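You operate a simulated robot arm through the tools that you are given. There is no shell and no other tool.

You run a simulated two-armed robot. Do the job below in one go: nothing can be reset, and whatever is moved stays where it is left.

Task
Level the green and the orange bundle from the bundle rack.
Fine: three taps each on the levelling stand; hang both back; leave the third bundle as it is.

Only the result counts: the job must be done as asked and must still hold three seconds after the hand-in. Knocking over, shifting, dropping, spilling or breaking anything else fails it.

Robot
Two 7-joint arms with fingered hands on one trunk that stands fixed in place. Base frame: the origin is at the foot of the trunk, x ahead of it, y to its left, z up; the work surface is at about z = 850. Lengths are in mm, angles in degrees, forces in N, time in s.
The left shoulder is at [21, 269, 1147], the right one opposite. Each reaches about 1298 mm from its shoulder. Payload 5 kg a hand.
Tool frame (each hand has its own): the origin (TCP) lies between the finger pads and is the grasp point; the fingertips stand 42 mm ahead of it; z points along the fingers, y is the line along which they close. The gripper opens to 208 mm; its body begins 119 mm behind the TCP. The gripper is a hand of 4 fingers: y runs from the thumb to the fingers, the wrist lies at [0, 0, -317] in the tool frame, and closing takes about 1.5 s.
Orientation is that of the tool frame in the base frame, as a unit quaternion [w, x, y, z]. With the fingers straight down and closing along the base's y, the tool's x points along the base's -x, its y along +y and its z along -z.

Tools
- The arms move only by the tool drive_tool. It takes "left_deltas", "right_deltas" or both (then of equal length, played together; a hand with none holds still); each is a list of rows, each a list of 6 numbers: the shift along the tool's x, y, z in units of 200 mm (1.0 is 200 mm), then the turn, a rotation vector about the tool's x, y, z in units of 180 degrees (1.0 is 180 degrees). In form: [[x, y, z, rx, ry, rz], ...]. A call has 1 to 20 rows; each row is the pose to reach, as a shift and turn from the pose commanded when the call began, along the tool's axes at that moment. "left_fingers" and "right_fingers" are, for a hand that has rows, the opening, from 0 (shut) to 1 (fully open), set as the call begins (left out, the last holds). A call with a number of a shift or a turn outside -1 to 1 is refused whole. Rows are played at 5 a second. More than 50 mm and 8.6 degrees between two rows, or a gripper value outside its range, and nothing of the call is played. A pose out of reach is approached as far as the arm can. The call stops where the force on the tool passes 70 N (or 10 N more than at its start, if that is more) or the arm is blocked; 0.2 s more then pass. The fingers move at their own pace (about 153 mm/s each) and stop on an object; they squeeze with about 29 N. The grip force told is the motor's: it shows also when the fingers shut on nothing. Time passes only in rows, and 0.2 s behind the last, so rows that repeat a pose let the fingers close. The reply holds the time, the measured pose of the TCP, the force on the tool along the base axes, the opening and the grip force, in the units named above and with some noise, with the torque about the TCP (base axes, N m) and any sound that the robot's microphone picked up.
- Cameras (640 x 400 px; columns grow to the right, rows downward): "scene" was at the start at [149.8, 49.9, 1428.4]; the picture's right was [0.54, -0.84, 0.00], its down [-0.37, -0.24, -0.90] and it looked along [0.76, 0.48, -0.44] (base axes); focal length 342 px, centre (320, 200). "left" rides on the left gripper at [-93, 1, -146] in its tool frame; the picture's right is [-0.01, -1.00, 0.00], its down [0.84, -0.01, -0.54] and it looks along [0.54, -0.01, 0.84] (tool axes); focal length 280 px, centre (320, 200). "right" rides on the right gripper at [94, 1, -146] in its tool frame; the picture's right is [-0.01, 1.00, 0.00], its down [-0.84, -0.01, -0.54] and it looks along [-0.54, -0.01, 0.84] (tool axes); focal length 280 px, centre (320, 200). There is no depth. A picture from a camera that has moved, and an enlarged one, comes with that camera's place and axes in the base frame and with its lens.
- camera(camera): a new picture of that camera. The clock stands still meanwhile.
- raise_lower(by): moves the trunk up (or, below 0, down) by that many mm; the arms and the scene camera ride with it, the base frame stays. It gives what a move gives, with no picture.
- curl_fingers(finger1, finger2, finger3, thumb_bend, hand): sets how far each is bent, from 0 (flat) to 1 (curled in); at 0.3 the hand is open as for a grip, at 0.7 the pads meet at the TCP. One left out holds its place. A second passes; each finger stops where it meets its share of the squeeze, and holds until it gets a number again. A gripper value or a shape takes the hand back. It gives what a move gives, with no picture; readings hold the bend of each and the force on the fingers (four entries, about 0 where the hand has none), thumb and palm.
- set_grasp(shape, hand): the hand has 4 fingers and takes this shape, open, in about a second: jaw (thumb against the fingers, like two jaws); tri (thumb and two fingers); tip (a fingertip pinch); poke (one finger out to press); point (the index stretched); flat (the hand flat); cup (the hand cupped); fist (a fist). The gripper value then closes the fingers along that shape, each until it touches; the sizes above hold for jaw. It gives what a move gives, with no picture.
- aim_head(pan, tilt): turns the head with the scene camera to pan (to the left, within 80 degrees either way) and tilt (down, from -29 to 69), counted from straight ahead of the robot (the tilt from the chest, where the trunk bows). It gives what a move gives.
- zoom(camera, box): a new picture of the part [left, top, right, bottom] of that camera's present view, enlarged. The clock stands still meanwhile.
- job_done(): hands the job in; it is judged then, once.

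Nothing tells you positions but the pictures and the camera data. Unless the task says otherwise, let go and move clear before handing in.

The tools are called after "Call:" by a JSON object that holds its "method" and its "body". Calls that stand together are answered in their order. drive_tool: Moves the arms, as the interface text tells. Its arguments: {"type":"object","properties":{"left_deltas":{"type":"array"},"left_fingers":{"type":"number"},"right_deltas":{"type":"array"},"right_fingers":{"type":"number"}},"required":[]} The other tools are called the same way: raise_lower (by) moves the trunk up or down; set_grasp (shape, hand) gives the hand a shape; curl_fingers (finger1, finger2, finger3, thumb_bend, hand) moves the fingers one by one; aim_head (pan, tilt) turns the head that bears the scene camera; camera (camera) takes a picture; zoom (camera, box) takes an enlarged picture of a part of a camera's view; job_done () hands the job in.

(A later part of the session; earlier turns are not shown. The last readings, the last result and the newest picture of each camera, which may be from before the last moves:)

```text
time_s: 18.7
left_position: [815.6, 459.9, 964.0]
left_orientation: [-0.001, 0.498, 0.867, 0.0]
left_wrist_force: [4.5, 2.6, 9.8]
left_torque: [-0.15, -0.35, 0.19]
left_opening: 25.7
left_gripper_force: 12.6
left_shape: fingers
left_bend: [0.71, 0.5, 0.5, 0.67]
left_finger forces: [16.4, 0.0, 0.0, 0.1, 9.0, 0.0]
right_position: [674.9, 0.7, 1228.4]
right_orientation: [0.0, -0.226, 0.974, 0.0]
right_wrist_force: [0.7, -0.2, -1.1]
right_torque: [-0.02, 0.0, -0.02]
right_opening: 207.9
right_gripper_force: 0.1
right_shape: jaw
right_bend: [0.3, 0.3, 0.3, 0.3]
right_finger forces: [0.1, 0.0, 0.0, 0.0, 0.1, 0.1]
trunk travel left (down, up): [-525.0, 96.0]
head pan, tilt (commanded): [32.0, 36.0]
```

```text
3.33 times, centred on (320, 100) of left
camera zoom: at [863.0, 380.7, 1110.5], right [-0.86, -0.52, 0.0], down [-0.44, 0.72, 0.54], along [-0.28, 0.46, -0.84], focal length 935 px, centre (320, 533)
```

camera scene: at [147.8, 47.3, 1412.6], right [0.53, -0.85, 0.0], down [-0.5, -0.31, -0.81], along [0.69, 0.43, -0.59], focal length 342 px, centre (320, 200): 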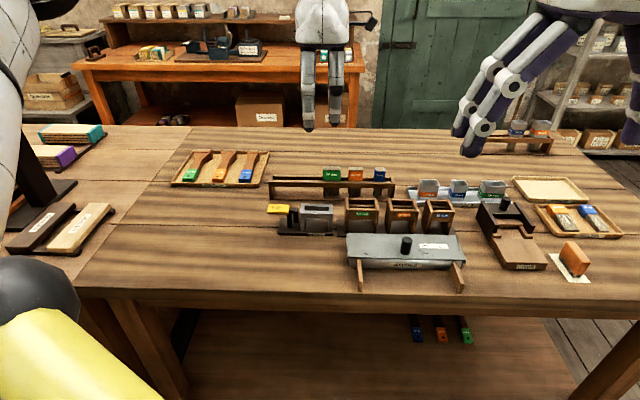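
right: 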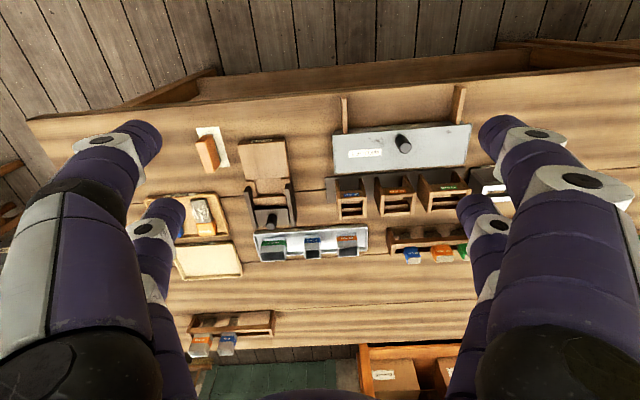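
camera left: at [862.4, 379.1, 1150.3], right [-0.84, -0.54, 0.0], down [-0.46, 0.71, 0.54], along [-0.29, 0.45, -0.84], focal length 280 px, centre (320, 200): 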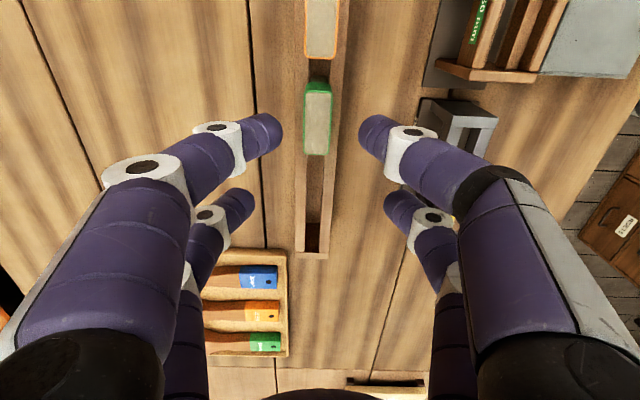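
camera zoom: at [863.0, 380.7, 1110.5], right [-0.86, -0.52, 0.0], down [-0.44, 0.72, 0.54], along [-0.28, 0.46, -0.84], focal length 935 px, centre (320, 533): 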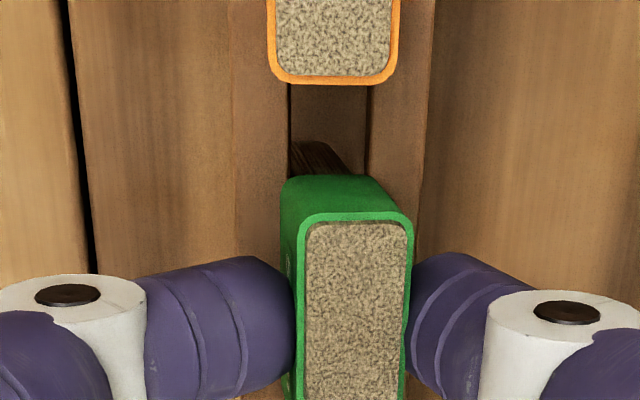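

The grip is nearly balanced. I'll set equal, modest targets on both fingers so they act as matching springs about the centre.

Call:
{"method": "curl_fingers", "body": {"hand": "left", "finger1": 0.71, "thumb_bend": 0.71}}

Call:
{"method": "zoom", "body": {"camera": "scene", "box": [290, 150, 370, 200]}}

Call:
{"method": "zoom", "body": {"camera": "left", "box": [240, 40, 400, 160]}}

```text
time_s: 19.7
left_position: [815.2, 460.5, 964.4]
left_orientation: [0.0, 0.499, 0.866, 0.001]
left_wrist_force: [-1.8, -1.2, 2.3]
left_torque: [-0.11, 0.02, -0.05]
left_opening: 26.6
left_gripper_force: 9.7
left_shape: fingers
left_bend: [0.66, 0.5, 0.5, 0.68]
left_finger forces: [8.4, 0.1, 0.0, 0.1, 10.4, 0.0]
right_position: [675.1, 0.5, 1227.8]
right_orientation: [0.0, -0.227, 0.974, 0.0]
right_wrist_force: [-0.8, -0.1, -0.1]
right_torque: [0.01, 0.0, 0.01]
right_opening: 207.8
right_gripper_force: 0.0
right_shape: jaw
right_bend: [0.3, 0.3, 0.3, 0.3]
right_finger forces: [0.1, 0.0, 0.0, 0.0, 0.0, 0.1]
trunk travel left (down, up): [-525.0, 96.0]
head pan, tilt (commanded): [32.0, 36.0]
```

```text
8.00 times, centred on (330, 175) of scene
camera zoom: at [146.5, 46.8, 1412.9], right [0.53, -0.85, 0.0], down [-0.5, -0.31, -0.81], along [0.69, 0.43, -0.59], focal length 2739 px, centre (240, 400)
```

zoom: 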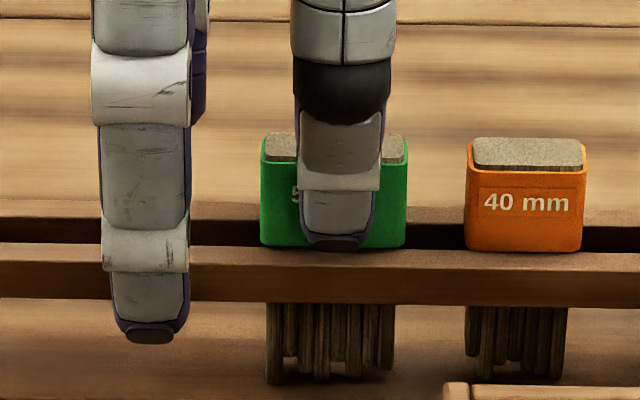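

```text
3.33 times, centred on (320, 100) of left
camera zoom: at [862.9, 380.6, 1110.0], right [-0.86, -0.52, 0.0], down [-0.43, 0.72, 0.54], along [-0.28, 0.46, -0.84], focal length 935 px, centre (320, 533)
```

zoom: 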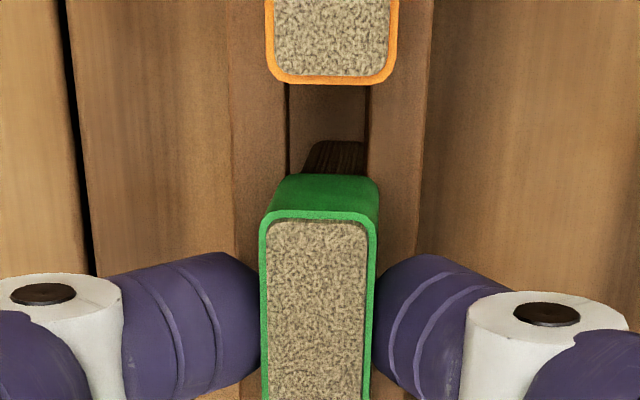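

Now the block stands upright, held with about 9 N on each side. I'll lift it slowly straight up and check that it stays in the pinch.

Call:
{"method": "drive_tool", "body": {"left_deltas": [[0, 0, -0.02, 0, 0, 0], [0, 0, -0.05, 0, 0, 0], [0, 0, -0.1, 0, 0, 0], [0, 0, -0.15, 0, 0, 0], [0, 0, -0.2, 0, 0, 0], [0, 0, -0.25, 0, 0, 0], [0, 0, -0.3, 0, 0, 0], [0, 0, -0.35, 0, 0, 0], [0, 0, -0.4, 0, 0, 0], [0, 0, -0.45, 0, 0, 0], [0, 0, -0.5, 0, 0, 0]]}}

Call:
{"method": "zoom", "body": {"camera": "scene", "box": [260, 100, 420, 200]}}

Call:
{"method": "camera", "body": {"camera": "left"}}

```text
time_s: 22.1
left_position: [813.5, 461.1, 1063.6]
left_orientation: [-0.001, 0.499, 0.867, 0.0]
left_wrist_force: [-0.8, -0.5, -1.2]
left_torque: [0.03, 0.02, -0.02]
left_opening: 26.5
left_gripper_force: 9.2
left_shape: fingers
left_bend: [0.66, 0.5, 0.5, 0.68]
left_finger forces: [8.5, 0.0, 0.0, 0.0, 8.7, 0.0]
right_position: [675.4, -0.4, 1229.0]
right_orientation: [0.001, -0.227, 0.974, 0.0]
right_wrist_force: [0.6, 0.5, 0.6]
right_torque: [0.0, -0.02, 0.02]
right_opening: 207.8
right_gripper_force: 0.1
right_shape: jaw
right_bend: [0.3, 0.3, 0.3, 0.3]
right_finger forces: [0.0, 0.1, 0.0, 0.0, 0.0, 0.1]
trunk travel left (down, up): [-525.0, 96.0]
head pan, tilt (commanded): [32.0, 36.0]
```

```text
4.00 times, centred on (340, 150) of scene
camera zoom: at [146.6, 46.8, 1412.9], right [0.53, -0.85, 0.0], down [-0.5, -0.31, -0.81], along [0.69, 0.43, -0.59], focal length 1369 px, centre (240, 400)
```

zoom: 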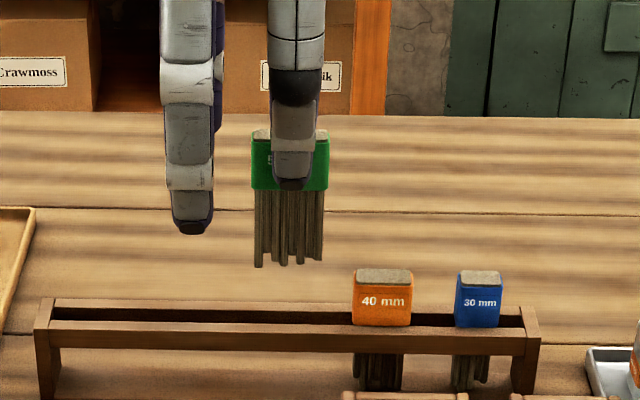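

```text
taken
camera left: at [862.9, 380.5, 1209.9], right [-0.86, -0.52, 0.0], down [-0.44, 0.72, 0.54], along [-0.28, 0.46, -0.84], focal length 280 px, centre (320, 200)
```

left: 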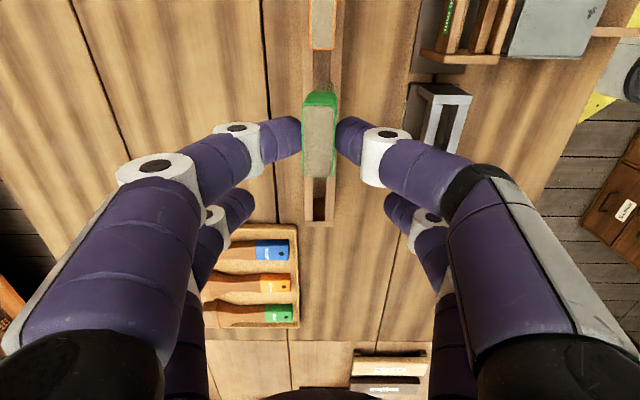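

The green bundle is out and hanging level in the pinch. Next I'll zoom on the LEVEL stand from the left camera to find its slot exactly.

Call:
{"method": "zoom", "body": {"camera": "left", "box": [390, 60, 490, 180]}}

Call:
{"method": "zoom", "body": {"camera": "scene", "box": [260, 195, 360, 245]}}

```text
3.33 times, centred on (440, 120) of left
camera zoom: at [862.9, 380.5, 1209.9], right [-0.86, -0.52, 0.0], down [-0.44, 0.72, 0.54], along [-0.28, 0.46, -0.84], focal length 935 px, centre (-80, 467)
```

zoom: 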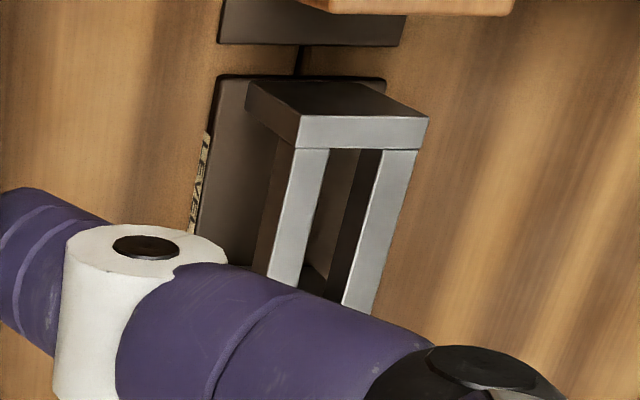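

```text
6.40 times, centred on (310, 220) of scene
camera zoom: at [146.6, 46.8, 1412.9], right [0.53, -0.85, 0.0], down [-0.5, -0.31, -0.81], along [0.69, 0.43, -0.59], focal length 2191 px, centre (384, 72)
```

zoom: 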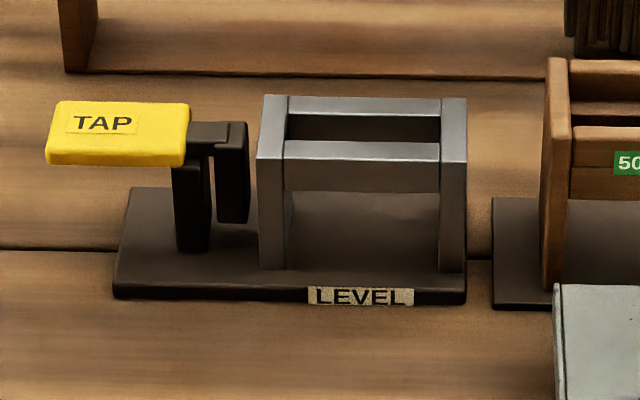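

Combining both views, I put the stand's slot at about 135 mm towards me and 36 mm to my left of the present pinch point, with its top near z ≈ 914. I'll carry the bundle over there at a safe height and check from above.

Call:
{"method": "drive_tool", "body": {"left_deltas": [[0.0, -0.0, -0.04, 0, 0, 0], [0.02, -0.05, -0.075, 0, 0, 0], [0.04, -0.12, -0.075, 0, 0, 0], [0.06, -0.2, -0.075, 0, 0, 0], [0.08, -0.28, -0.075, 0, 0, 0], [0.1, -0.36, -0.075, 0, 0, 0], [0.12, -0.44, -0.075, 0, 0, 0], [0.14, -0.52, -0.075, 0, 0, 0], [0.16, -0.6, -0.075, 0, 0, 0], [0.17, -0.64, -0.075, 0, 0, 0], [0.18, -0.67, -0.075, 0, 0, 0], [0.18, -0.67, -0.075, 0, 0, 0]]}}

Call:
{"method": "camera", "body": {"camera": "left"}}

Call:
{"method": "zoom", "body": {"camera": "left", "box": [260, 60, 380, 180]}}

Call:
{"method": "zoom", "body": {"camera": "scene", "box": [240, 145, 400, 245]}}

```text
time_s: 24.7
left_position: [680.0, 424.2, 1079.2]
left_orientation: [0.0, 0.498, 0.867, 0.0]
left_wrist_force: [-0.1, -0.5, -1.3]
left_torque: [0.04, 0.06, 0.04]
left_opening: 26.6
left_gripper_force: 8.3
left_shape: fingers
left_bend: [0.66, 0.5, 0.5, 0.68]
left_finger forces: [8.6, 0.1, 0.0, 0.0, 8.6, 0.1]
right_position: [674.2, -0.6, 1228.2]
right_orientation: [-0.001, -0.226, 0.974, 0.0]
right_wrist_force: [1.0, 1.0, -0.1]
right_torque: [0.0, 0.0, -0.03]
right_opening: 207.8
right_gripper_force: 0.0
right_shape: jaw
right_bend: [0.3, 0.3, 0.3, 0.3]
right_finger forces: [0.0, 0.0, 0.1, 0.1, 0.1, 0.0]
trunk travel left (down, up): [-525.0, 96.0]
head pan, tilt (commanded): [32.0, 36.0]
```

```text
taken
camera left: at [728.3, 344.0, 1225.7], right [-0.86, -0.52, 0.0], down [-0.43, 0.72, 0.54], along [-0.28, 0.46, -0.84], focal length 280 px, centre (320, 200)
```

left: 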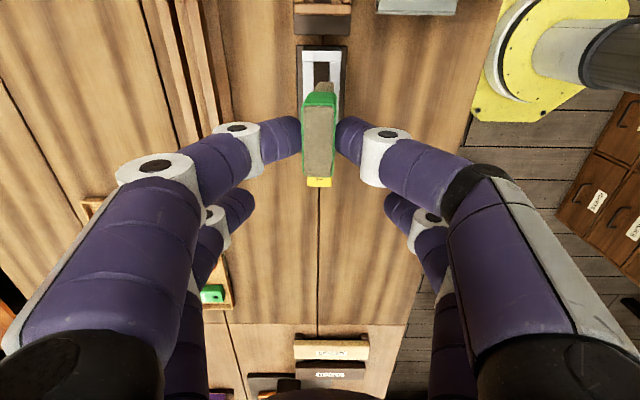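

```text
3.33 times, centred on (320, 120) of left
camera zoom: at [728.3, 344.0, 1225.7], right [-0.86, -0.52, 0.0], down [-0.43, 0.72, 0.54], along [-0.28, 0.46, -0.84], focal length 935 px, centre (320, 467)
```

zoom: 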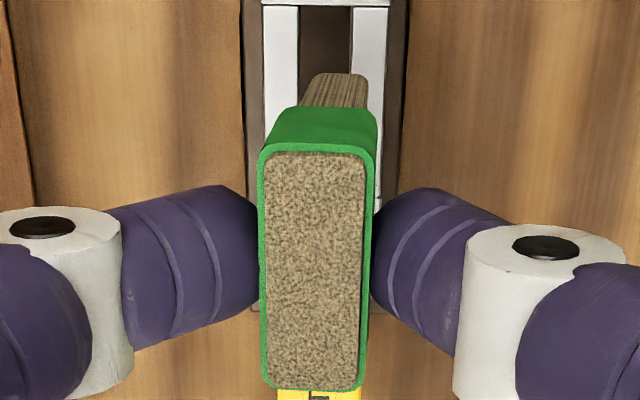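

```text
4.00 times, centred on (320, 195) of scene
camera zoom: at [146.8, 46.9, 1412.9], right [0.53, -0.85, 0.0], down [-0.5, -0.31, -0.81], along [0.69, 0.43, -0.59], focal length 1369 px, centre (320, 220)
```

zoom: 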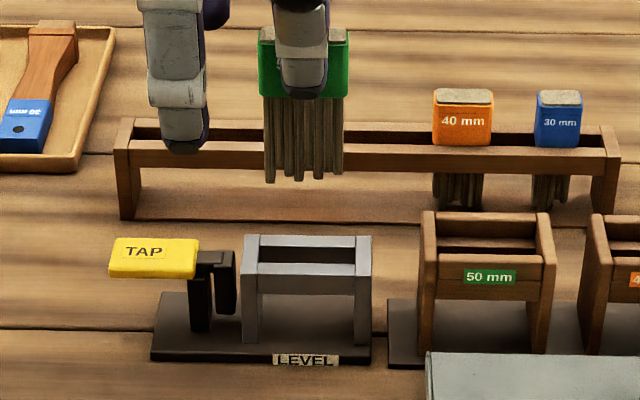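

The bundle hangs over the stand with its slot almost in line, but the bundle leans about 3° (bristle ends towards me). I'll zoom in on both to work out the fine corrections before lowering.

Call:
{"method": "zoom", "body": {"camera": "left", "box": [290, 40, 350, 80]}}

Call:
{"method": "zoom", "body": {"camera": "left", "box": [290, 75, 350, 125]}}

Call:
{"method": "zoom", "body": {"camera": "scene", "box": [275, 145, 355, 195]}}

```text
10.00 times, centred on (320, 60) of left
camera zoom: at [728.3, 344.0, 1225.7], right [-0.86, -0.52, 0.0], down [-0.43, 0.72, 0.54], along [-0.28, 0.46, -0.84], focal length 2804 px, centre (320, 1600)
```

zoom: 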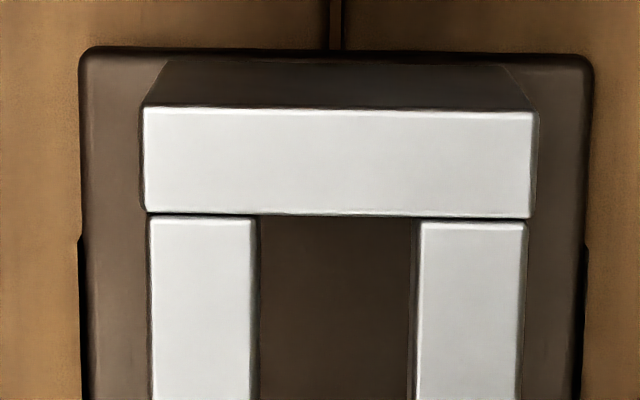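

```text
8.00 times, centred on (320, 100) of left
camera zoom: at [728.3, 344.0, 1225.7], right [-0.86, -0.52, 0.0], down [-0.43, 0.72, 0.54], along [-0.28, 0.46, -0.84], focal length 2243 px, centre (320, 1000)
```

zoom: 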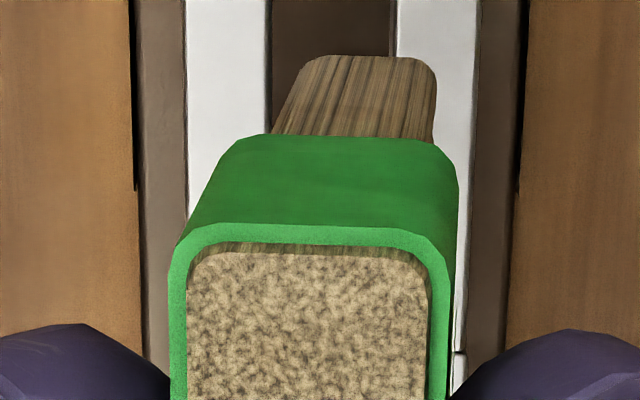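

```text
8.00 times, centred on (315, 170) of scene
camera zoom: at [146.8, 46.9, 1412.9], right [0.53, -0.85, 0.0], down [-0.5, -0.31, -0.81], along [0.69, 0.43, -0.59], focal length 2739 px, centre (360, 440)
```

zoom: 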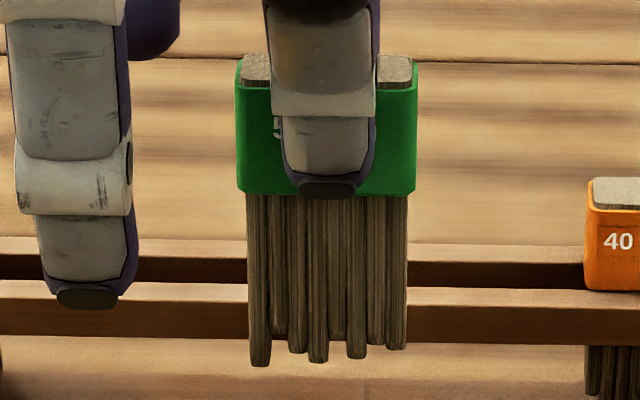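

The slot is 16 mm wide and the bristles about 13.5 mm thick, so clearance is just over 1 mm a side. I'll remove the 3.3° lean with a small tilt of the hand, shift 2–3 mm towards me and come down partway, stopping above the slot.

Call:
{"method": "drive_tool", "body": {"left_deltas": [[-0.004, -0.0066, 0, -0.009, 0, 0], [-0.0075, -0.0133, 0.0, -0.0183, 0, 0], [-0.0075, -0.0133, 0.06, -0.0183, 0, 0], [-0.0075, -0.0133, 0.12, -0.0183, 0, 0], [-0.0075, -0.0133, 0.18, -0.0183, 0, 0], [-0.0075, -0.0133, 0.22, -0.0183, 0, 0], [-0.0075, -0.0133, 0.22, -0.0183, 0, 0]]}}

Call:
{"method": "zoom", "body": {"camera": "left", "box": [270, 10, 370, 110]}}

Call:
{"method": "zoom", "body": {"camera": "scene", "box": [265, 165, 365, 240]}}

```text
time_s: 26.3
left_position: [679.5, 420.9, 1034.1]
left_orientation: [0.014, 0.498, 0.866, 0.026]
left_wrist_force: [0.2, -0.7, -0.1]
left_torque: [0.02, -0.02, -0.01]
left_opening: 26.4
left_gripper_force: 8.6
left_shape: fingers
left_bend: [0.66, 0.5, 0.5, 0.68]
left_finger forces: [8.5, 0.0, 0.0, 0.0, 8.5, 0.1]
right_position: [674.1, 0.9, 1228.2]
right_orientation: [0.0, -0.226, 0.974, 0.0]
right_wrist_force: [-1.1, -0.9, 0.6]
right_torque: [-0.01, -0.02, 0.03]
right_opening: 207.8
right_gripper_force: 0.0
right_shape: jaw
right_bend: [0.3, 0.3, 0.3, 0.3]
right_finger forces: [0.0, 0.1, 0.0, 0.0, 0.1, 0.1]
trunk travel left (down, up): [-525.0, 96.0]
head pan, tilt (commanded): [32.0, 36.0]
```

```text
4.00 times, centred on (320, 60) of left
camera zoom: at [720.0, 337.1, 1180.7], right [-0.86, -0.52, -0.06], down [-0.46, 0.71, 0.54], along [-0.24, 0.49, -0.84], focal length 1122 px, centre (320, 760)
```

zoom: 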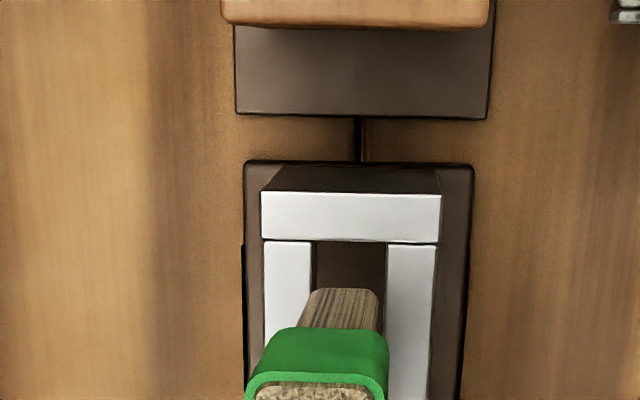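

```text
5.33 times, centred on (315, 202) of scene
camera zoom: at [146.8, 46.9, 1412.9], right [0.53, -0.85, 0.0], down [-0.5, -0.31, -0.81], along [0.69, 0.43, -0.59], focal length 1826 px, centre (347, 187)
```

zoom: 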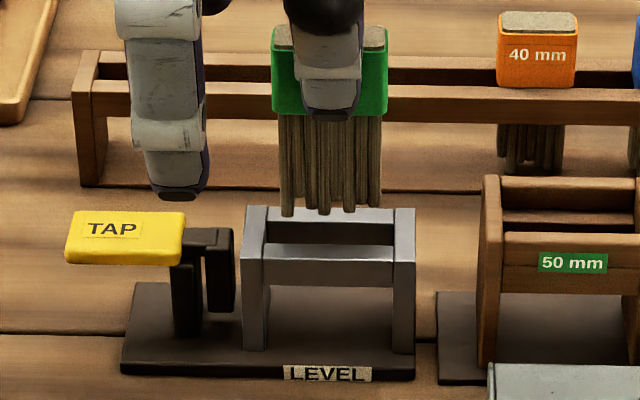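

The bristle ends are about 11 mm above the stand and within half a millimetre of the slot's middle. I'll nudge that out and ease the bristles into the slot by about 10 mm, then check the force and the view.

Call:
{"method": "drive_tool", "body": {"left_deltas": [[0, -0.0022, 0, 0, 0, 0], [0, -0.0037, 0.025, 0, 0, 0], [0, -0.0051, 0.05, 0, 0, 0], [0, -0.0065, 0.075, 0, 0, 0], [0, -0.008, 0.1, 0, 0, 0], [0, -0.0094, 0.125, 0, 0, 0]]}}

Call:
{"method": "zoom", "body": {"camera": "left", "box": [270, 10, 370, 110]}}

Call:
{"method": "zoom", "body": {"camera": "scene", "box": [265, 165, 365, 240]}}

```text
time_s: 27.7
left_position: [679.0, 422.5, 1009.6]
left_orientation: [0.014, 0.497, 0.867, 0.025]
left_wrist_force: [0.9, 0.3, -1.0]
left_torque: [0.01, 0.01, -0.01]
left_opening: 26.7
left_gripper_force: 8.5
left_shape: fingers
left_bend: [0.66, 0.5, 0.5, 0.68]
left_finger forces: [8.6, 0.0, 0.1, 0.1, 8.6, 0.0]
right_position: [675.4, 1.1, 1228.0]
right_orientation: [0.0, -0.227, 0.974, 0.0]
right_wrist_force: [0.2, -0.1, -0.1]
right_torque: [0.0, 0.04, 0.01]
right_opening: 207.7
right_gripper_force: 0.0
right_shape: jaw
right_bend: [0.3, 0.3, 0.3, 0.3]
right_finger forces: [0.0, 0.0, 0.0, 0.0, 0.0, 0.0]
trunk travel left (down, up): [-525.0, 96.0]
head pan, tilt (commanded): [32.0, 36.0]
```

```text
4.00 times, centred on (320, 60) of left
camera zoom: at [719.5, 337.8, 1156.3], right [-0.85, -0.52, -0.06], down [-0.46, 0.71, 0.54], along [-0.24, 0.49, -0.84], focal length 1122 px, centre (320, 760)
```

zoom: 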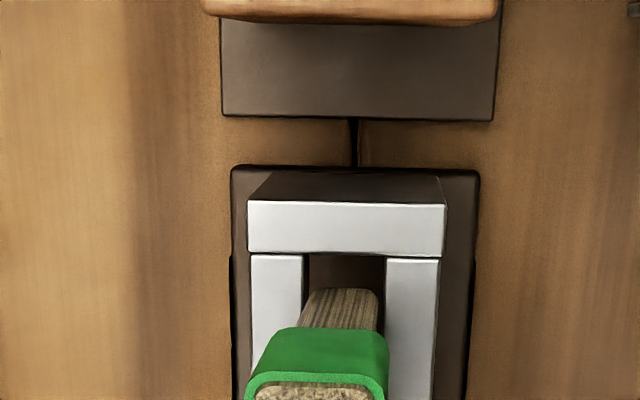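

```text
5.33 times, centred on (315, 202) of scene
camera zoom: at [146.8, 47.0, 1412.9], right [0.53, -0.85, 0.0], down [-0.5, -0.31, -0.81], along [0.69, 0.43, -0.59], focal length 1826 px, centre (347, 187)
```

zoom: 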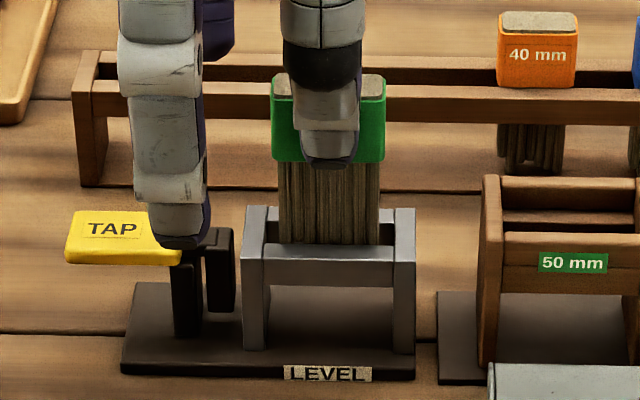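

The bristles have entered the slot cleanly with no contact force. I'll continue straight down to just above seating.

Call:
{"method": "drive_tool", "body": {"left_deltas": [[0, -0.0017, 0.03, 0, 0, 0], [0, -0.0035, 0.06, 0, 0, 0], [0, -0.0052, 0.09, 0, 0, 0], [0, -0.0069, 0.12, 0, 0, 0], [0, -0.0086, 0.15, 0, 0, 0], [0, -0.0104, 0.18, 0, 0, 0]]}}

Call:
{"method": "zoom", "body": {"camera": "left", "box": [270, 10, 370, 110]}}

Call:
{"method": "zoom", "body": {"camera": "scene", "box": [265, 165, 365, 240]}}

```text
time_s: 29.1
left_position: [678.4, 421.7, 974.5]
left_orientation: [0.014, 0.497, 0.867, 0.025]
left_wrist_force: [-0.5, 0.8, -0.7]
left_torque: [-0.01, 0.04, -0.02]
left_opening: 26.4
left_gripper_force: 8.1
left_shape: fingers
left_bend: [0.66, 0.5, 0.5, 0.68]
left_finger forces: [8.5, 0.0, 0.0, 0.0, 8.5, 0.0]
right_position: [674.5, 1.2, 1227.7]
right_orientation: [0.0, -0.227, 0.974, -0.001]
right_wrist_force: [-0.3, 0.2, -0.5]
right_torque: [-0.02, 0.0, 0.0]
right_opening: 208.0
right_gripper_force: 0.1
right_shape: jaw
right_bend: [0.3, 0.3, 0.3, 0.3]
right_finger forces: [0.0, 0.0, 0.0, 0.0, 0.0, 0.0]
trunk travel left (down, up): [-525.0, 96.0]
head pan, tilt (commanded): [32.0, 36.0]
```

```text
4.00 times, centred on (320, 60) of left
camera zoom: at [719.2, 337.9, 1119.4], right [-0.85, -0.52, -0.06], down [-0.46, 0.71, 0.54], along [-0.24, 0.49, -0.84], focal length 1122 px, centre (320, 760)
```

zoom: 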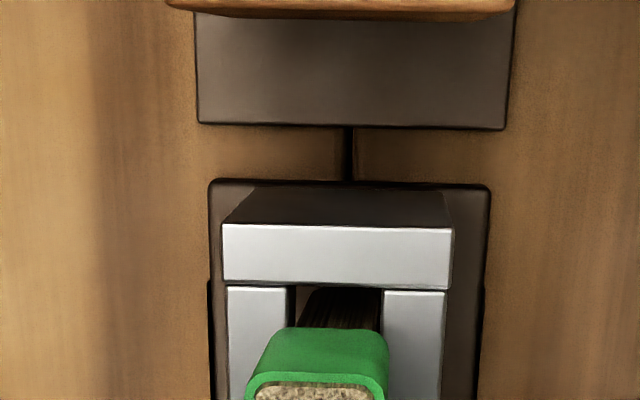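

```text
5.33 times, centred on (315, 202) of scene
camera zoom: at [146.8, 46.9, 1412.9], right [0.53, -0.85, 0.0], down [-0.5, -0.31, -0.81], along [0.69, 0.43, -0.59], focal length 1826 px, centre (347, 187)
```

zoom: 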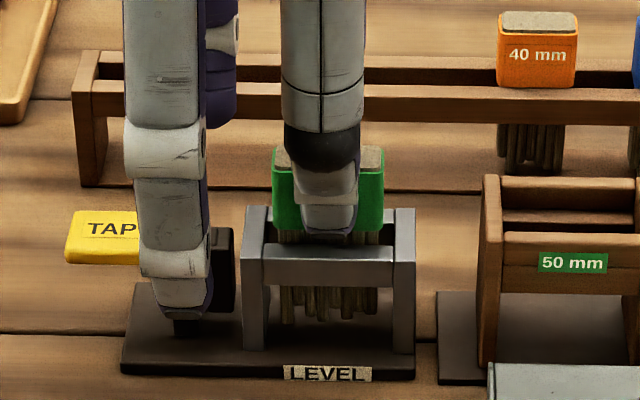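

The block is now about 10 mm above the stand's rails. I'll lower in small steps, watching for the contact force.

Call:
{"method": "drive_tool", "body": {"left_deltas": [[0, -0.0006, 0.01, 0, 0, 0], [0, -0.0012, 0.02, 0, 0, 0], [0, -0.0017, 0.03, 0, 0, 0]]}}

Call:
{"method": "zoom", "body": {"camera": "scene", "box": [285, 185, 345, 235]}}

```text
time_s: 29.9
left_position: [678.1, 421.8, 968.3]
left_orientation: [0.014, 0.498, 0.867, 0.025]
left_wrist_force: [1.1, -0.1, 1.1]
left_torque: [-0.02, -0.06, -0.01]
left_opening: 26.6
left_gripper_force: 8.9
left_shape: fingers
left_bend: [0.66, 0.5, 0.5, 0.69]
left_finger forces: [8.8, 0.1, 0.0, 0.0, 8.7, 0.0]
right_position: [674.8, -0.3, 1227.9]
right_orientation: [0.0, -0.227, 0.974, 0.0]
right_wrist_force: [-0.2, -0.6, 0.4]
right_torque: [-0.03, -0.02, 0.0]
right_opening: 207.8
right_gripper_force: 0.0
right_shape: jaw
right_bend: [0.3, 0.3, 0.3, 0.3]
right_finger forces: [0.1, 0.1, 0.0, 0.1, 0.0, 0.1]
trunk travel left (down, up): [-525.0, 96.0]
head pan, tilt (commanded): [32.0, 36.0]
```

```text
8.00 times, centred on (315, 210) of scene
camera zoom: at [146.6, 46.8, 1412.9], right [0.53, -0.85, 0.0], down [-0.5, -0.31, -0.81], along [0.69, 0.43, -0.59], focal length 2739 px, centre (360, 120)
```

zoom: 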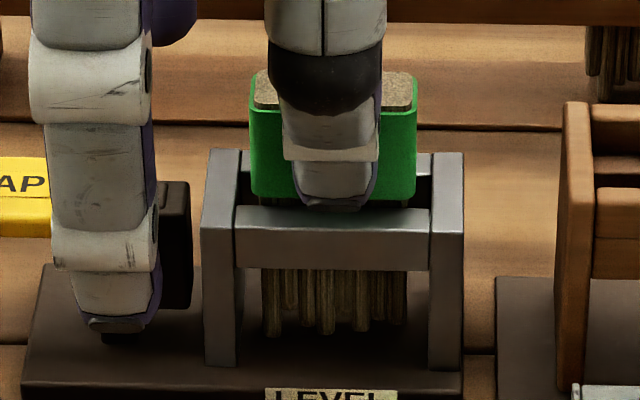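

Still free, with about 3 mm to go. I'll lower another 3 mm in 1 mm steps.

Call:
{"method": "drive_tool", "body": {"left_deltas": [[0, -0.0003, 0.005, 0, 0, 0], [0, -0.0006, 0.01, 0, 0, 0], [0, -0.0009, 0.015, 0, 0, 0]]}}

Call:
{"method": "zoom", "body": {"camera": "scene", "box": [285, 185, 345, 235]}}

Call:
{"method": "zoom", "body": {"camera": "left", "box": [270, 40, 370, 140]}}

```text
time_s: 30.7
left_position: [677.4, 421.4, 965.1]
left_orientation: [0.016, 0.498, 0.867, 0.026]
left_wrist_force: [-0.6, -0.2, 14.1]
left_torque: [-0.33, -0.2, -0.07]
left_opening: 25.9
left_gripper_force: 11.8
left_shape: fingers
left_bend: [0.65, 0.5, 0.5, 0.69]
left_finger forces: [11.1, 0.0, 0.0, 0.0, 12.1, 0.0]
right_position: [674.2, 0.5, 1228.8]
right_orientation: [-0.001, -0.227, 0.974, 0.001]
right_wrist_force: [-0.6, 0.1, 0.2]
right_torque: [-0.01, 0.0, 0.04]
right_opening: 207.7
right_gripper_force: 0.0
right_shape: jaw
right_bend: [0.3, 0.3, 0.3, 0.3]
right_finger forces: [0.1, 0.1, 0.0, 0.1, 0.1, 0.1]
trunk travel left (down, up): [-525.0, 96.0]
head pan, tilt (commanded): [32.0, 36.0]
```

```text
8.00 times, centred on (315, 210) of scene
camera zoom: at [145.9, 46.5, 1413.1], right [0.53, -0.85, 0.0], down [-0.5, -0.31, -0.81], along [0.69, 0.43, -0.59], focal length 2739 px, centre (360, 120)
```

zoom: 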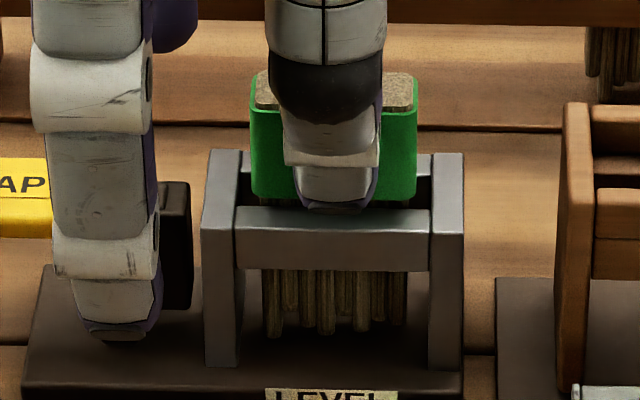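

```text
4.00 times, centred on (320, 90) of left
camera zoom: at [718.8, 337.2, 1112.3], right [-0.85, -0.52, -0.06], down [-0.46, 0.71, 0.54], along [-0.23, 0.49, -0.84], focal length 1122 px, centre (320, 640)
```

zoom: 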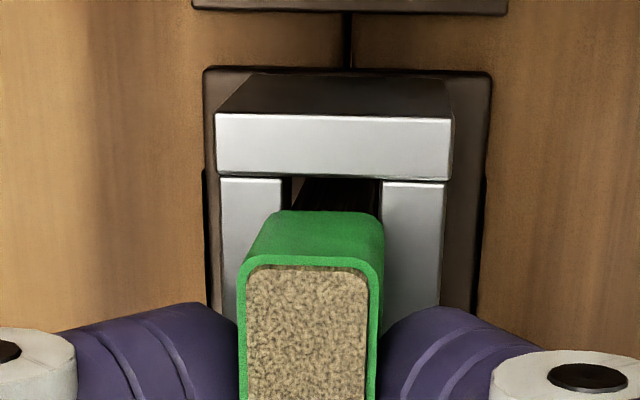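

I've touched down (14 N upwards). The bundle rests in the stand. I'll take up 1 mm to unload and open the pinch evenly.

Call:
{"method": "drive_tool", "body": {"left_deltas": [[0, 0.0003, -0.005, 0, 0, 0], [0, 0.0003, -0.005, 0, 0, 0]]}}

Call:
{"method": "curl_fingers", "body": {"hand": "left", "finger1": 0.57, "thumb_bend": 0.57}}

Call:
{"method": "zoom", "body": {"camera": "scene", "box": [265, 165, 365, 240]}}

Call:
{"method": "zoom", "body": {"camera": "left", "box": [270, 40, 370, 140]}}

```text
time_s: 31.3
left_position: [677.7, 422.0, 966.1]
left_orientation: [0.014, 0.498, 0.866, 0.025]
left_wrist_force: [-0.8, -1.1, 12.4]
left_torque: [-0.36, -0.14, 0.01]
left_opening: 26.0
left_gripper_force: 11.7
left_shape: fingers
left_bend: [0.65, 0.5, 0.5, 0.69]
left_finger forces: [10.8, 0.0, 0.0, 0.0, 11.9, 0.0]
right_position: [674.5, -0.3, 1229.6]
right_orientation: [-0.001, -0.227, 0.974, -0.001]
right_wrist_force: [-0.2, 0.4, -0.6]
right_torque: [-0.01, -0.01, 0.0]
right_opening: 207.8
right_gripper_force: 0.3
right_shape: jaw
right_bend: [0.3, 0.3, 0.3, 0.3]
right_finger forces: [0.0, 0.0, 0.0, 0.1, 0.1, 0.1]
trunk travel left (down, up): [-525.0, 96.0]
head pan, tilt (commanded): [32.0, 36.0]
```

```text
time_s: 32.3
left_position: [678.5, 422.5, 966.1]
left_orientation: [0.014, 0.498, 0.867, 0.024]
left_wrist_force: [0.5, 0.6, 1.0]
left_torque: [-0.02, 0.05, -0.02]
left_opening: 80.5
left_gripper_force: 0.0
left_shape: fingers
left_bend: [0.56, 0.5, 0.5, 0.56]
left_finger forces: [0.1, 0.0, 0.0, 0.0, 0.0, 0.0]
right_position: [675.5, -0.1, 1227.4]
right_orientation: [-0.001, -0.226, 0.974, -0.001]
right_wrist_force: [0.2, -0.2, -0.6]
right_torque: [0.01, 0.01, 0.0]
right_opening: 207.8
right_gripper_force: 0.0
right_shape: jaw
right_bend: [0.3, 0.3, 0.3, 0.3]
right_finger forces: [0.0, 0.0, 0.1, 0.1, 0.1, 0.0]
trunk travel left (down, up): [-525.0, 96.0]
head pan, tilt (commanded): [32.0, 36.0]
```

```text
5.33 times, centred on (315, 202) of scene
camera zoom: at [146.9, 47.0, 1412.9], right [0.53, -0.85, 0.0], down [-0.5, -0.31, -0.81], along [0.69, 0.43, -0.59], focal length 1826 px, centre (347, 187)
```

zoom: 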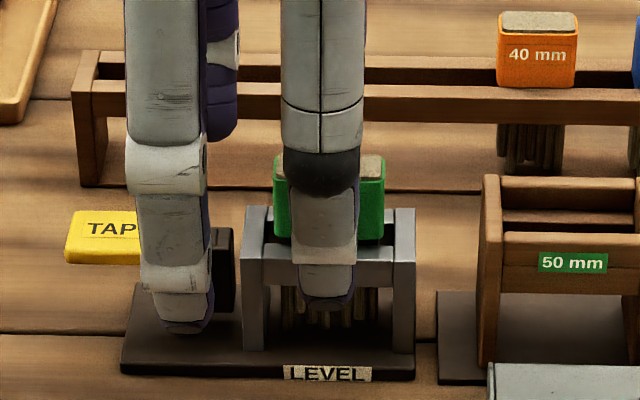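

```text
4.00 times, centred on (320, 90) of left
camera zoom: at [719.4, 337.9, 1111.5], right [-0.85, -0.52, -0.06], down [-0.46, 0.71, 0.54], along [-0.24, 0.49, -0.84], focal length 1122 px, centre (320, 640)
```

zoom: 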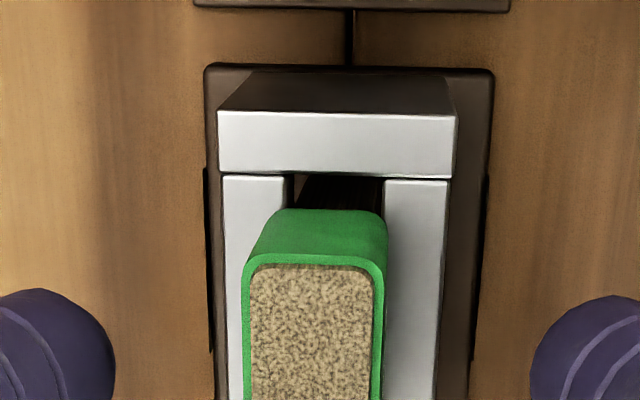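

The green bundle is free in the stand and standing upright. I'll raise the hand straight up and inspect how it sits.

Call:
{"method": "drive_tool", "body": {"left_deltas": [[0, 0.0029, -0.05, 0, 0, 0], [0, 0.0072, -0.125, 0, 0, 0], [0, 0.0115, -0.2, 0, 0, 0], [0, 0.0173, -0.3, 0, 0, 0], [0, 0.023, -0.4, 0, 0, 0], [0, 0.0288, -0.5, 0, 0, 0], [0, 0.0288, -0.5, 0.0183, 0, 0]]}}

Call:
{"method": "zoom", "body": {"camera": "scene", "box": [265, 190, 345, 240]}}

Call:
{"method": "zoom", "body": {"camera": "left", "box": [260, 40, 380, 240]}}

```text
time_s: 33.9
left_position: [679.3, 423.6, 1065.4]
left_orientation: [0.0, 0.497, 0.868, -0.001]
left_wrist_force: [0.6, 0.8, -0.3]
left_torque: [-0.05, 0.06, 0.04]
left_opening: 80.6
left_gripper_force: 0.0
left_shape: fingers
left_bend: [0.56, 0.5, 0.5, 0.56]
left_finger forces: [0.1, 0.0, 0.0, 0.1, 0.0, 0.1]
right_position: [675.1, 0.3, 1227.5]
right_orientation: [-0.002, -0.227, 0.974, 0.0]
right_wrist_force: [0.6, 1.0, -0.5]
right_torque: [-0.04, 0.09, 0.01]
right_opening: 207.9
right_gripper_force: 0.0
right_shape: jaw
right_bend: [0.3, 0.3, 0.3, 0.3]
right_finger forces: [0.1, 0.0, 0.1, 0.0, 0.0, 0.1]
trunk travel left (down, up): [-525.0, 96.0]
head pan, tilt (commanded): [32.0, 36.0]
```

```text
8.00 times, centred on (305, 215) of scene
camera zoom: at [147.7, 47.4, 1412.6], right [0.53, -0.85, 0.0], down [-0.5, -0.31, -0.81], along [0.69, 0.43, -0.59], focal length 2739 px, centre (440, 80)
```

zoom: 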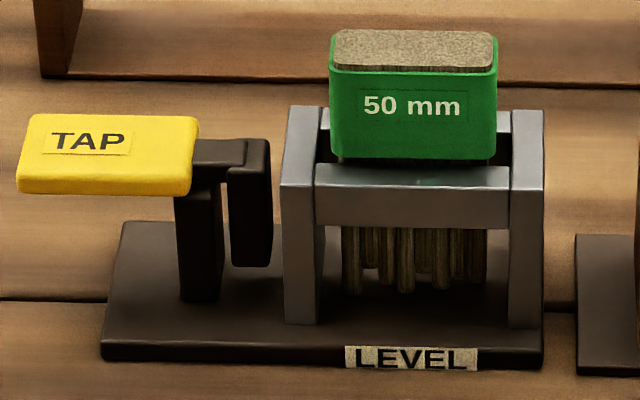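

```text
2.00 times, centred on (320, 140) of left
camera zoom: at [727.7, 343.9, 1210.8], right [-0.86, -0.52, 0.0], down [-0.43, 0.72, 0.54], along [-0.28, 0.46, -0.84], focal length 561 px, centre (320, 320)
```

zoom: 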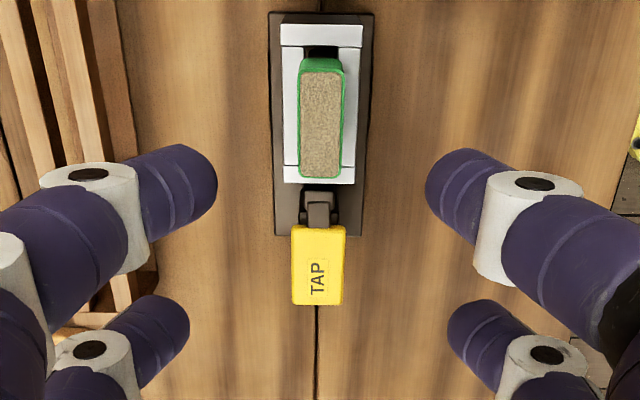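

The green bundle sits properly on the stand's rails. The TAP pad's top is near z ≈ 916, about 90 mm to the left of the pinch fingers, so I'll close finger 1 and thumb together and hover them over the pad.

Call:
{"method": "curl_fingers", "body": {"hand": "left", "finger1": 0.72, "thumb_bend": 0.72}}

Call:
{"method": "drive_tool", "body": {"left_deltas": [[0.08, 0, 0, 0, 0, 0], [0.18, 0, 0, 0, 0, 0], [0.28, 0, 0, 0, 0, 0], [0.38, 0, 0, 0, 0, 0], [0.46, -0.003, 0.0, 0, 0, 0], [0.46, -0.003, 0.1, 0, 0, 0], [0.46, -0.003, 0.2, 0, 0, 0], [0.46, -0.003, 0.3, 0, 0, 0], [0.46, -0.003, 0.4, 0, 0, 0]]}}

Call:
{"method": "zoom", "body": {"camera": "scene", "box": [245, 180, 345, 240]}}

Call:
{"method": "camera", "body": {"camera": "left"}}

```text
time_s: 34.9
left_position: [676.7, 421.8, 1065.2]
left_orientation: [0.0, 0.499, 0.867, 0.0]
left_wrist_force: [-1.5, -0.2, 0.2]
left_torque: [0.0, -0.05, -0.01]
left_opening: 6.6
left_gripper_force: 0.0
left_shape: fingers
left_bend: [0.71, 0.5, 0.5, 0.71]
left_finger forces: [0.0, 0.1, 0.1, 0.0, 0.0, 0.0]
right_position: [674.1, 0.5, 1228.4]
right_orientation: [0.0, -0.226, 0.974, -0.001]
right_wrist_force: [-0.2, -0.4, 0.1]
right_torque: [-0.02, -0.03, 0.0]
right_opening: 207.8
right_gripper_force: 0.1
right_shape: jaw
right_bend: [0.3, 0.3, 0.3, 0.3]
right_finger forces: [0.1, 0.1, 0.0, 0.1, 0.0, 0.0]
trunk travel left (down, up): [-525.0, 96.0]
head pan, tilt (commanded): [32.0, 36.0]
```

```text
time_s: 36.9
left_position: [631.3, 501.2, 985.7]
left_orientation: [0.0, 0.498, 0.867, 0.001]
left_wrist_force: [-0.4, 0.4, 0.3]
left_torque: [-0.02, 0.04, 0.01]
left_opening: 6.9
left_gripper_force: 0.0
left_shape: fingers
left_bend: [0.71, 0.5, 0.5, 0.71]
left_finger forces: [0.0, 0.1, 0.0, 0.0, 0.1, 0.0]
right_position: [675.8, -0.4, 1228.8]
right_orientation: [0.0, -0.227, 0.974, 0.0]
right_wrist_force: [0.4, 1.0, 0.7]
right_torque: [-0.03, 0.01, 0.02]
right_opening: 207.5
right_gripper_force: 0.0
right_shape: jaw
right_bend: [0.3, 0.3, 0.3, 0.3]
right_finger forces: [0.1, 0.0, 0.0, 0.0, 0.0, 0.1]
trunk travel left (down, up): [-525.0, 96.0]
head pan, tilt (commanded): [32.0, 36.0]
```

```text
6.40 times, centred on (295, 210) of scene
camera zoom: at [146.9, 47.1, 1412.9], right [0.53, -0.85, 0.0], down [-0.5, -0.31, -0.81], along [0.69, 0.43, -0.59], focal length 2191 px, centre (480, 136)
```

zoom: 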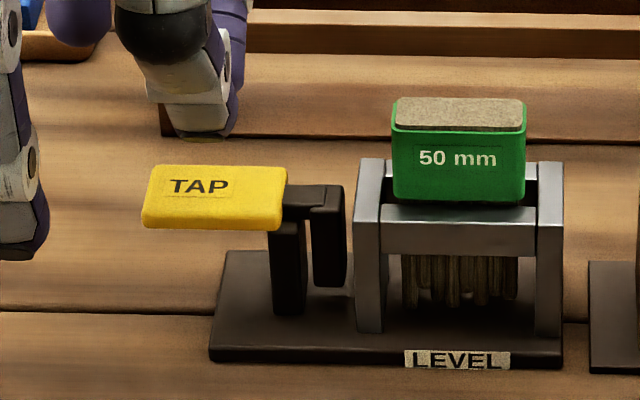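

```text
taken
camera left: at [679.5, 421.2, 1132.2], right [-0.86, -0.52, 0.0], down [-0.44, 0.72, 0.54], along [-0.28, 0.46, -0.84], focal length 280 px, centre (320, 200)
```

left: 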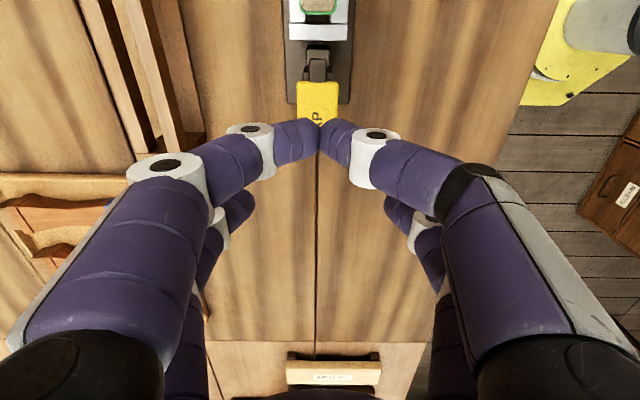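

The closed tips are over the middle of the TAP pad, about 30 mm above it. I'll come down close to it, then press gently.

Call:
{"method": "drive_tool", "body": {"left_deltas": [[0, 0, 0.04, 0, 0, 0], [0, 0, 0.08, 0, 0, 0], [0, 0, 0.12, 0, 0, 0]]}}

Call:
{"method": "zoom", "body": {"camera": "scene", "box": [245, 180, 345, 240]}}

```text
time_s: 37.7
left_position: [632.4, 502.0, 961.7]
left_orientation: [0.0, 0.499, 0.867, 0.0]
left_wrist_force: [-0.4, -0.5, 0.5]
left_torque: [-0.05, -0.01, -0.03]
left_opening: 6.7
left_gripper_force: 0.1
left_shape: fingers
left_bend: [0.71, 0.5, 0.5, 0.71]
left_finger forces: [0.1, 0.0, 0.0, 0.0, 0.0, 0.0]
right_position: [676.1, 0.2, 1228.1]
right_orientation: [0.0, -0.226, 0.974, 0.001]
right_wrist_force: [0.2, 1.2, -0.2]
right_torque: [-0.04, 0.02, 0.01]
right_opening: 207.7
right_gripper_force: 0.1
right_shape: jaw
right_bend: [0.3, 0.3, 0.3, 0.3]
right_finger forces: [0.1, 0.0, 0.0, 0.0, 0.1, 0.0]
trunk travel left (down, up): [-525.0, 96.0]
head pan, tilt (commanded): [32.0, 36.0]
```

```text
6.40 times, centred on (295, 210) of scene
camera zoom: at [147.0, 47.1, 1412.8], right [0.53, -0.85, 0.0], down [-0.5, -0.31, -0.81], along [0.69, 0.43, -0.59], focal length 2191 px, centre (480, 136)
```

zoom: 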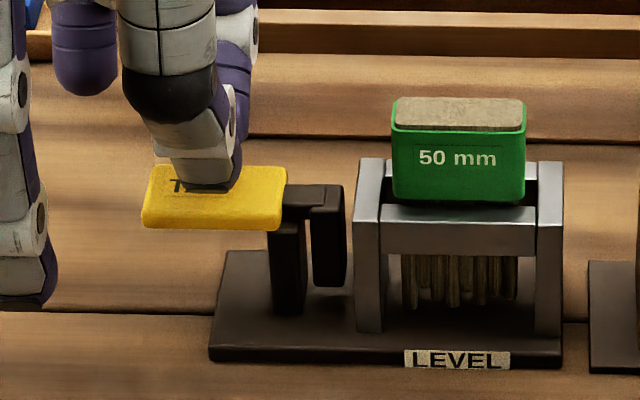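

The tips are about 6 mm above the pad. I'll press slowly by 10 mm and listen.

Call:
{"method": "drive_tool", "body": {"left_deltas": [[0, 0, 0.01, 0, 0, 0], [0, 0, 0.02, 0, 0, 0], [0, 0, 0.03, 0, 0, 0], [0, 0, 0.04, 0, 0, 0], [0, 0, 0.05, 0, 0, 0]]}}

Call:
{"method": "zoom", "body": {"camera": "scene", "box": [245, 180, 345, 240]}}

```text
time_s: 38.9
left_position: [629.6, 501.4, 951.3]
left_orientation: [0.0, 0.498, 0.867, 0.0]
left_wrist_force: [-0.3, 0.0, 1.3]
left_torque: [-0.05, 0.0, -0.01]
left_opening: 6.6
left_gripper_force: 0.0
left_shape: fingers
left_bend: [0.71, 0.5, 0.5, 0.71]
left_finger forces: [0.0, 0.0, 0.0, 0.1, 0.0, 0.0]
right_position: [675.5, 0.2, 1228.7]
right_orientation: [0.0, -0.227, 0.974, 0.0]
right_wrist_force: [-0.7, -0.9, 0.4]
right_torque: [-0.01, 0.01, 0.01]
right_opening: 207.9
right_gripper_force: 0.1
right_shape: jaw
right_bend: [0.3, 0.3, 0.3, 0.3]
right_finger forces: [0.1, 0.1, 0.1, 0.0, 0.0, 0.0]
trunk travel left (down, up): [-525.0, 96.0]
head pan, tilt (commanded): [32.0, 36.0]
```

```text
6.40 times, centred on (295, 210) of scene
camera zoom: at [146.7, 47.0, 1412.9], right [0.53, -0.85, 0.0], down [-0.5, -0.31, -0.81], along [0.69, 0.43, -0.59], focal length 2191 px, centre (480, 136)
```

zoom: 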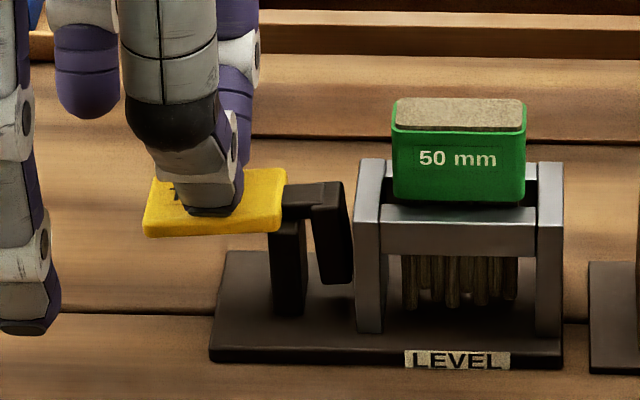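

The lever has started to turn and its hammer is swinging towards the stand's post. I'll press on a few mm until it knocks.

Call:
{"method": "drive_tool", "body": {"left_deltas": [[0, 0, 0.01, 0, 0, 0], [0, 0, 0.02, 0, 0, 0], [0, 0, 0.03, 0, 0, 0]]}}

Call:
{"method": "zoom", "body": {"camera": "scene", "box": [245, 180, 345, 240]}}

```text
time_s: 39.7
left_position: [631.5, 501.9, 946.7]
left_orientation: [0.001, 0.498, 0.867, 0.001]
left_wrist_force: [-5.7, 3.8, 17.8]
left_torque: [-0.47, 0.0, -0.15]
left_opening: 6.8
left_gripper_force: 9.7
left_shape: fingers
left_bend: [0.71, 0.5, 0.5, 0.72]
left_finger forces: [0.0, 0.1, 0.0, 0.1, 19.6, 0.1]
right_position: [674.3, -0.2, 1229.1]
right_orientation: [0.001, -0.227, 0.974, 0.0]
right_wrist_force: [-0.4, 0.4, 0.7]
right_torque: [0.0, -0.03, -0.02]
right_opening: 207.6
right_gripper_force: 0.1
right_shape: jaw
right_bend: [0.3, 0.3, 0.3, 0.3]
right_finger forces: [0.1, 0.0, 0.0, 0.0, 0.0, 0.0]
trunk travel left (down, up): [-525.0, 96.0]
head pan, tilt (commanded): [32.0, 36.0]
heard: click
```

```text
6.40 times, centred on (295, 210) of scene
camera zoom: at [145.6, 46.6, 1413.3], right [0.53, -0.85, 0.0], down [-0.5, -0.31, -0.81], along [0.69, 0.43, -0.59], focal length 2191 px, centre (480, 136)
```

zoom: 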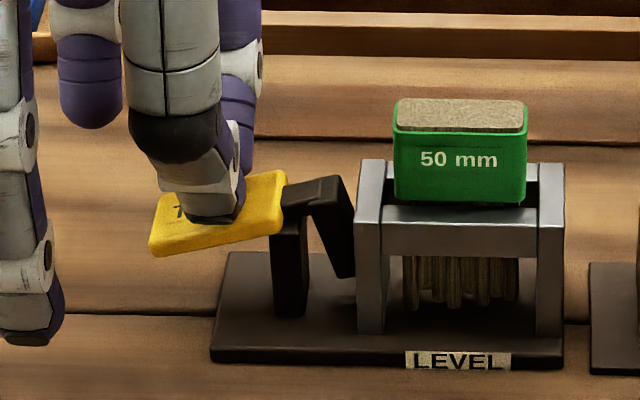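

That was tap one: a click was heard. I'll let the lever return fully and check it.

Call:
{"method": "drive_tool", "body": {"left_deltas": [[0, 0, -0.02, 0, 0, 0], [0, 0, -0.04, 0, 0, 0], [0, 0, -0.06, 0, 0, 0], [0, 0, -0.08, 0, 0, 0]]}}

Call:
{"method": "zoom", "body": {"camera": "scene", "box": [245, 180, 345, 240]}}

```text
time_s: 40.7
left_position: [632.2, 501.6, 961.3]
left_orientation: [0.0, 0.498, 0.867, 0.0]
left_wrist_force: [-0.7, 0.3, -0.1]
left_torque: [0.0, 0.04, 0.02]
left_opening: 7.1
left_gripper_force: 0.0
left_shape: fingers
left_bend: [0.71, 0.5, 0.5, 0.71]
left_finger forces: [0.0, 0.1, 0.0, 0.0, 0.1, 0.0]
right_position: [675.2, 0.1, 1228.9]
right_orientation: [0.0, -0.226, 0.974, 0.0]
right_wrist_force: [0.4, 0.2, -0.5]
right_torque: [0.01, -0.02, 0.01]
right_opening: 208.0
right_gripper_force: 0.0
right_shape: jaw
right_bend: [0.3, 0.3, 0.3, 0.3]
right_finger forces: [0.0, 0.0, 0.1, 0.0, 0.0, 0.1]
trunk travel left (down, up): [-525.0, 96.0]
head pan, tilt (commanded): [32.0, 36.0]
```

```text
6.40 times, centred on (295, 210) of scene
camera zoom: at [146.7, 46.8, 1412.9], right [0.53, -0.85, 0.0], down [-0.5, -0.31, -0.81], along [0.69, 0.43, -0.59], focal length 2191 px, centre (480, 136)
```

zoom: 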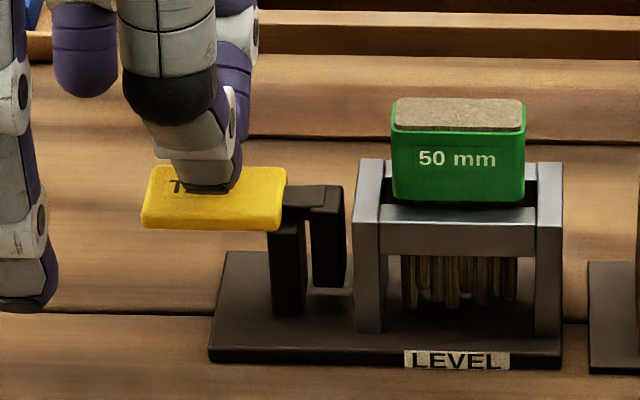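

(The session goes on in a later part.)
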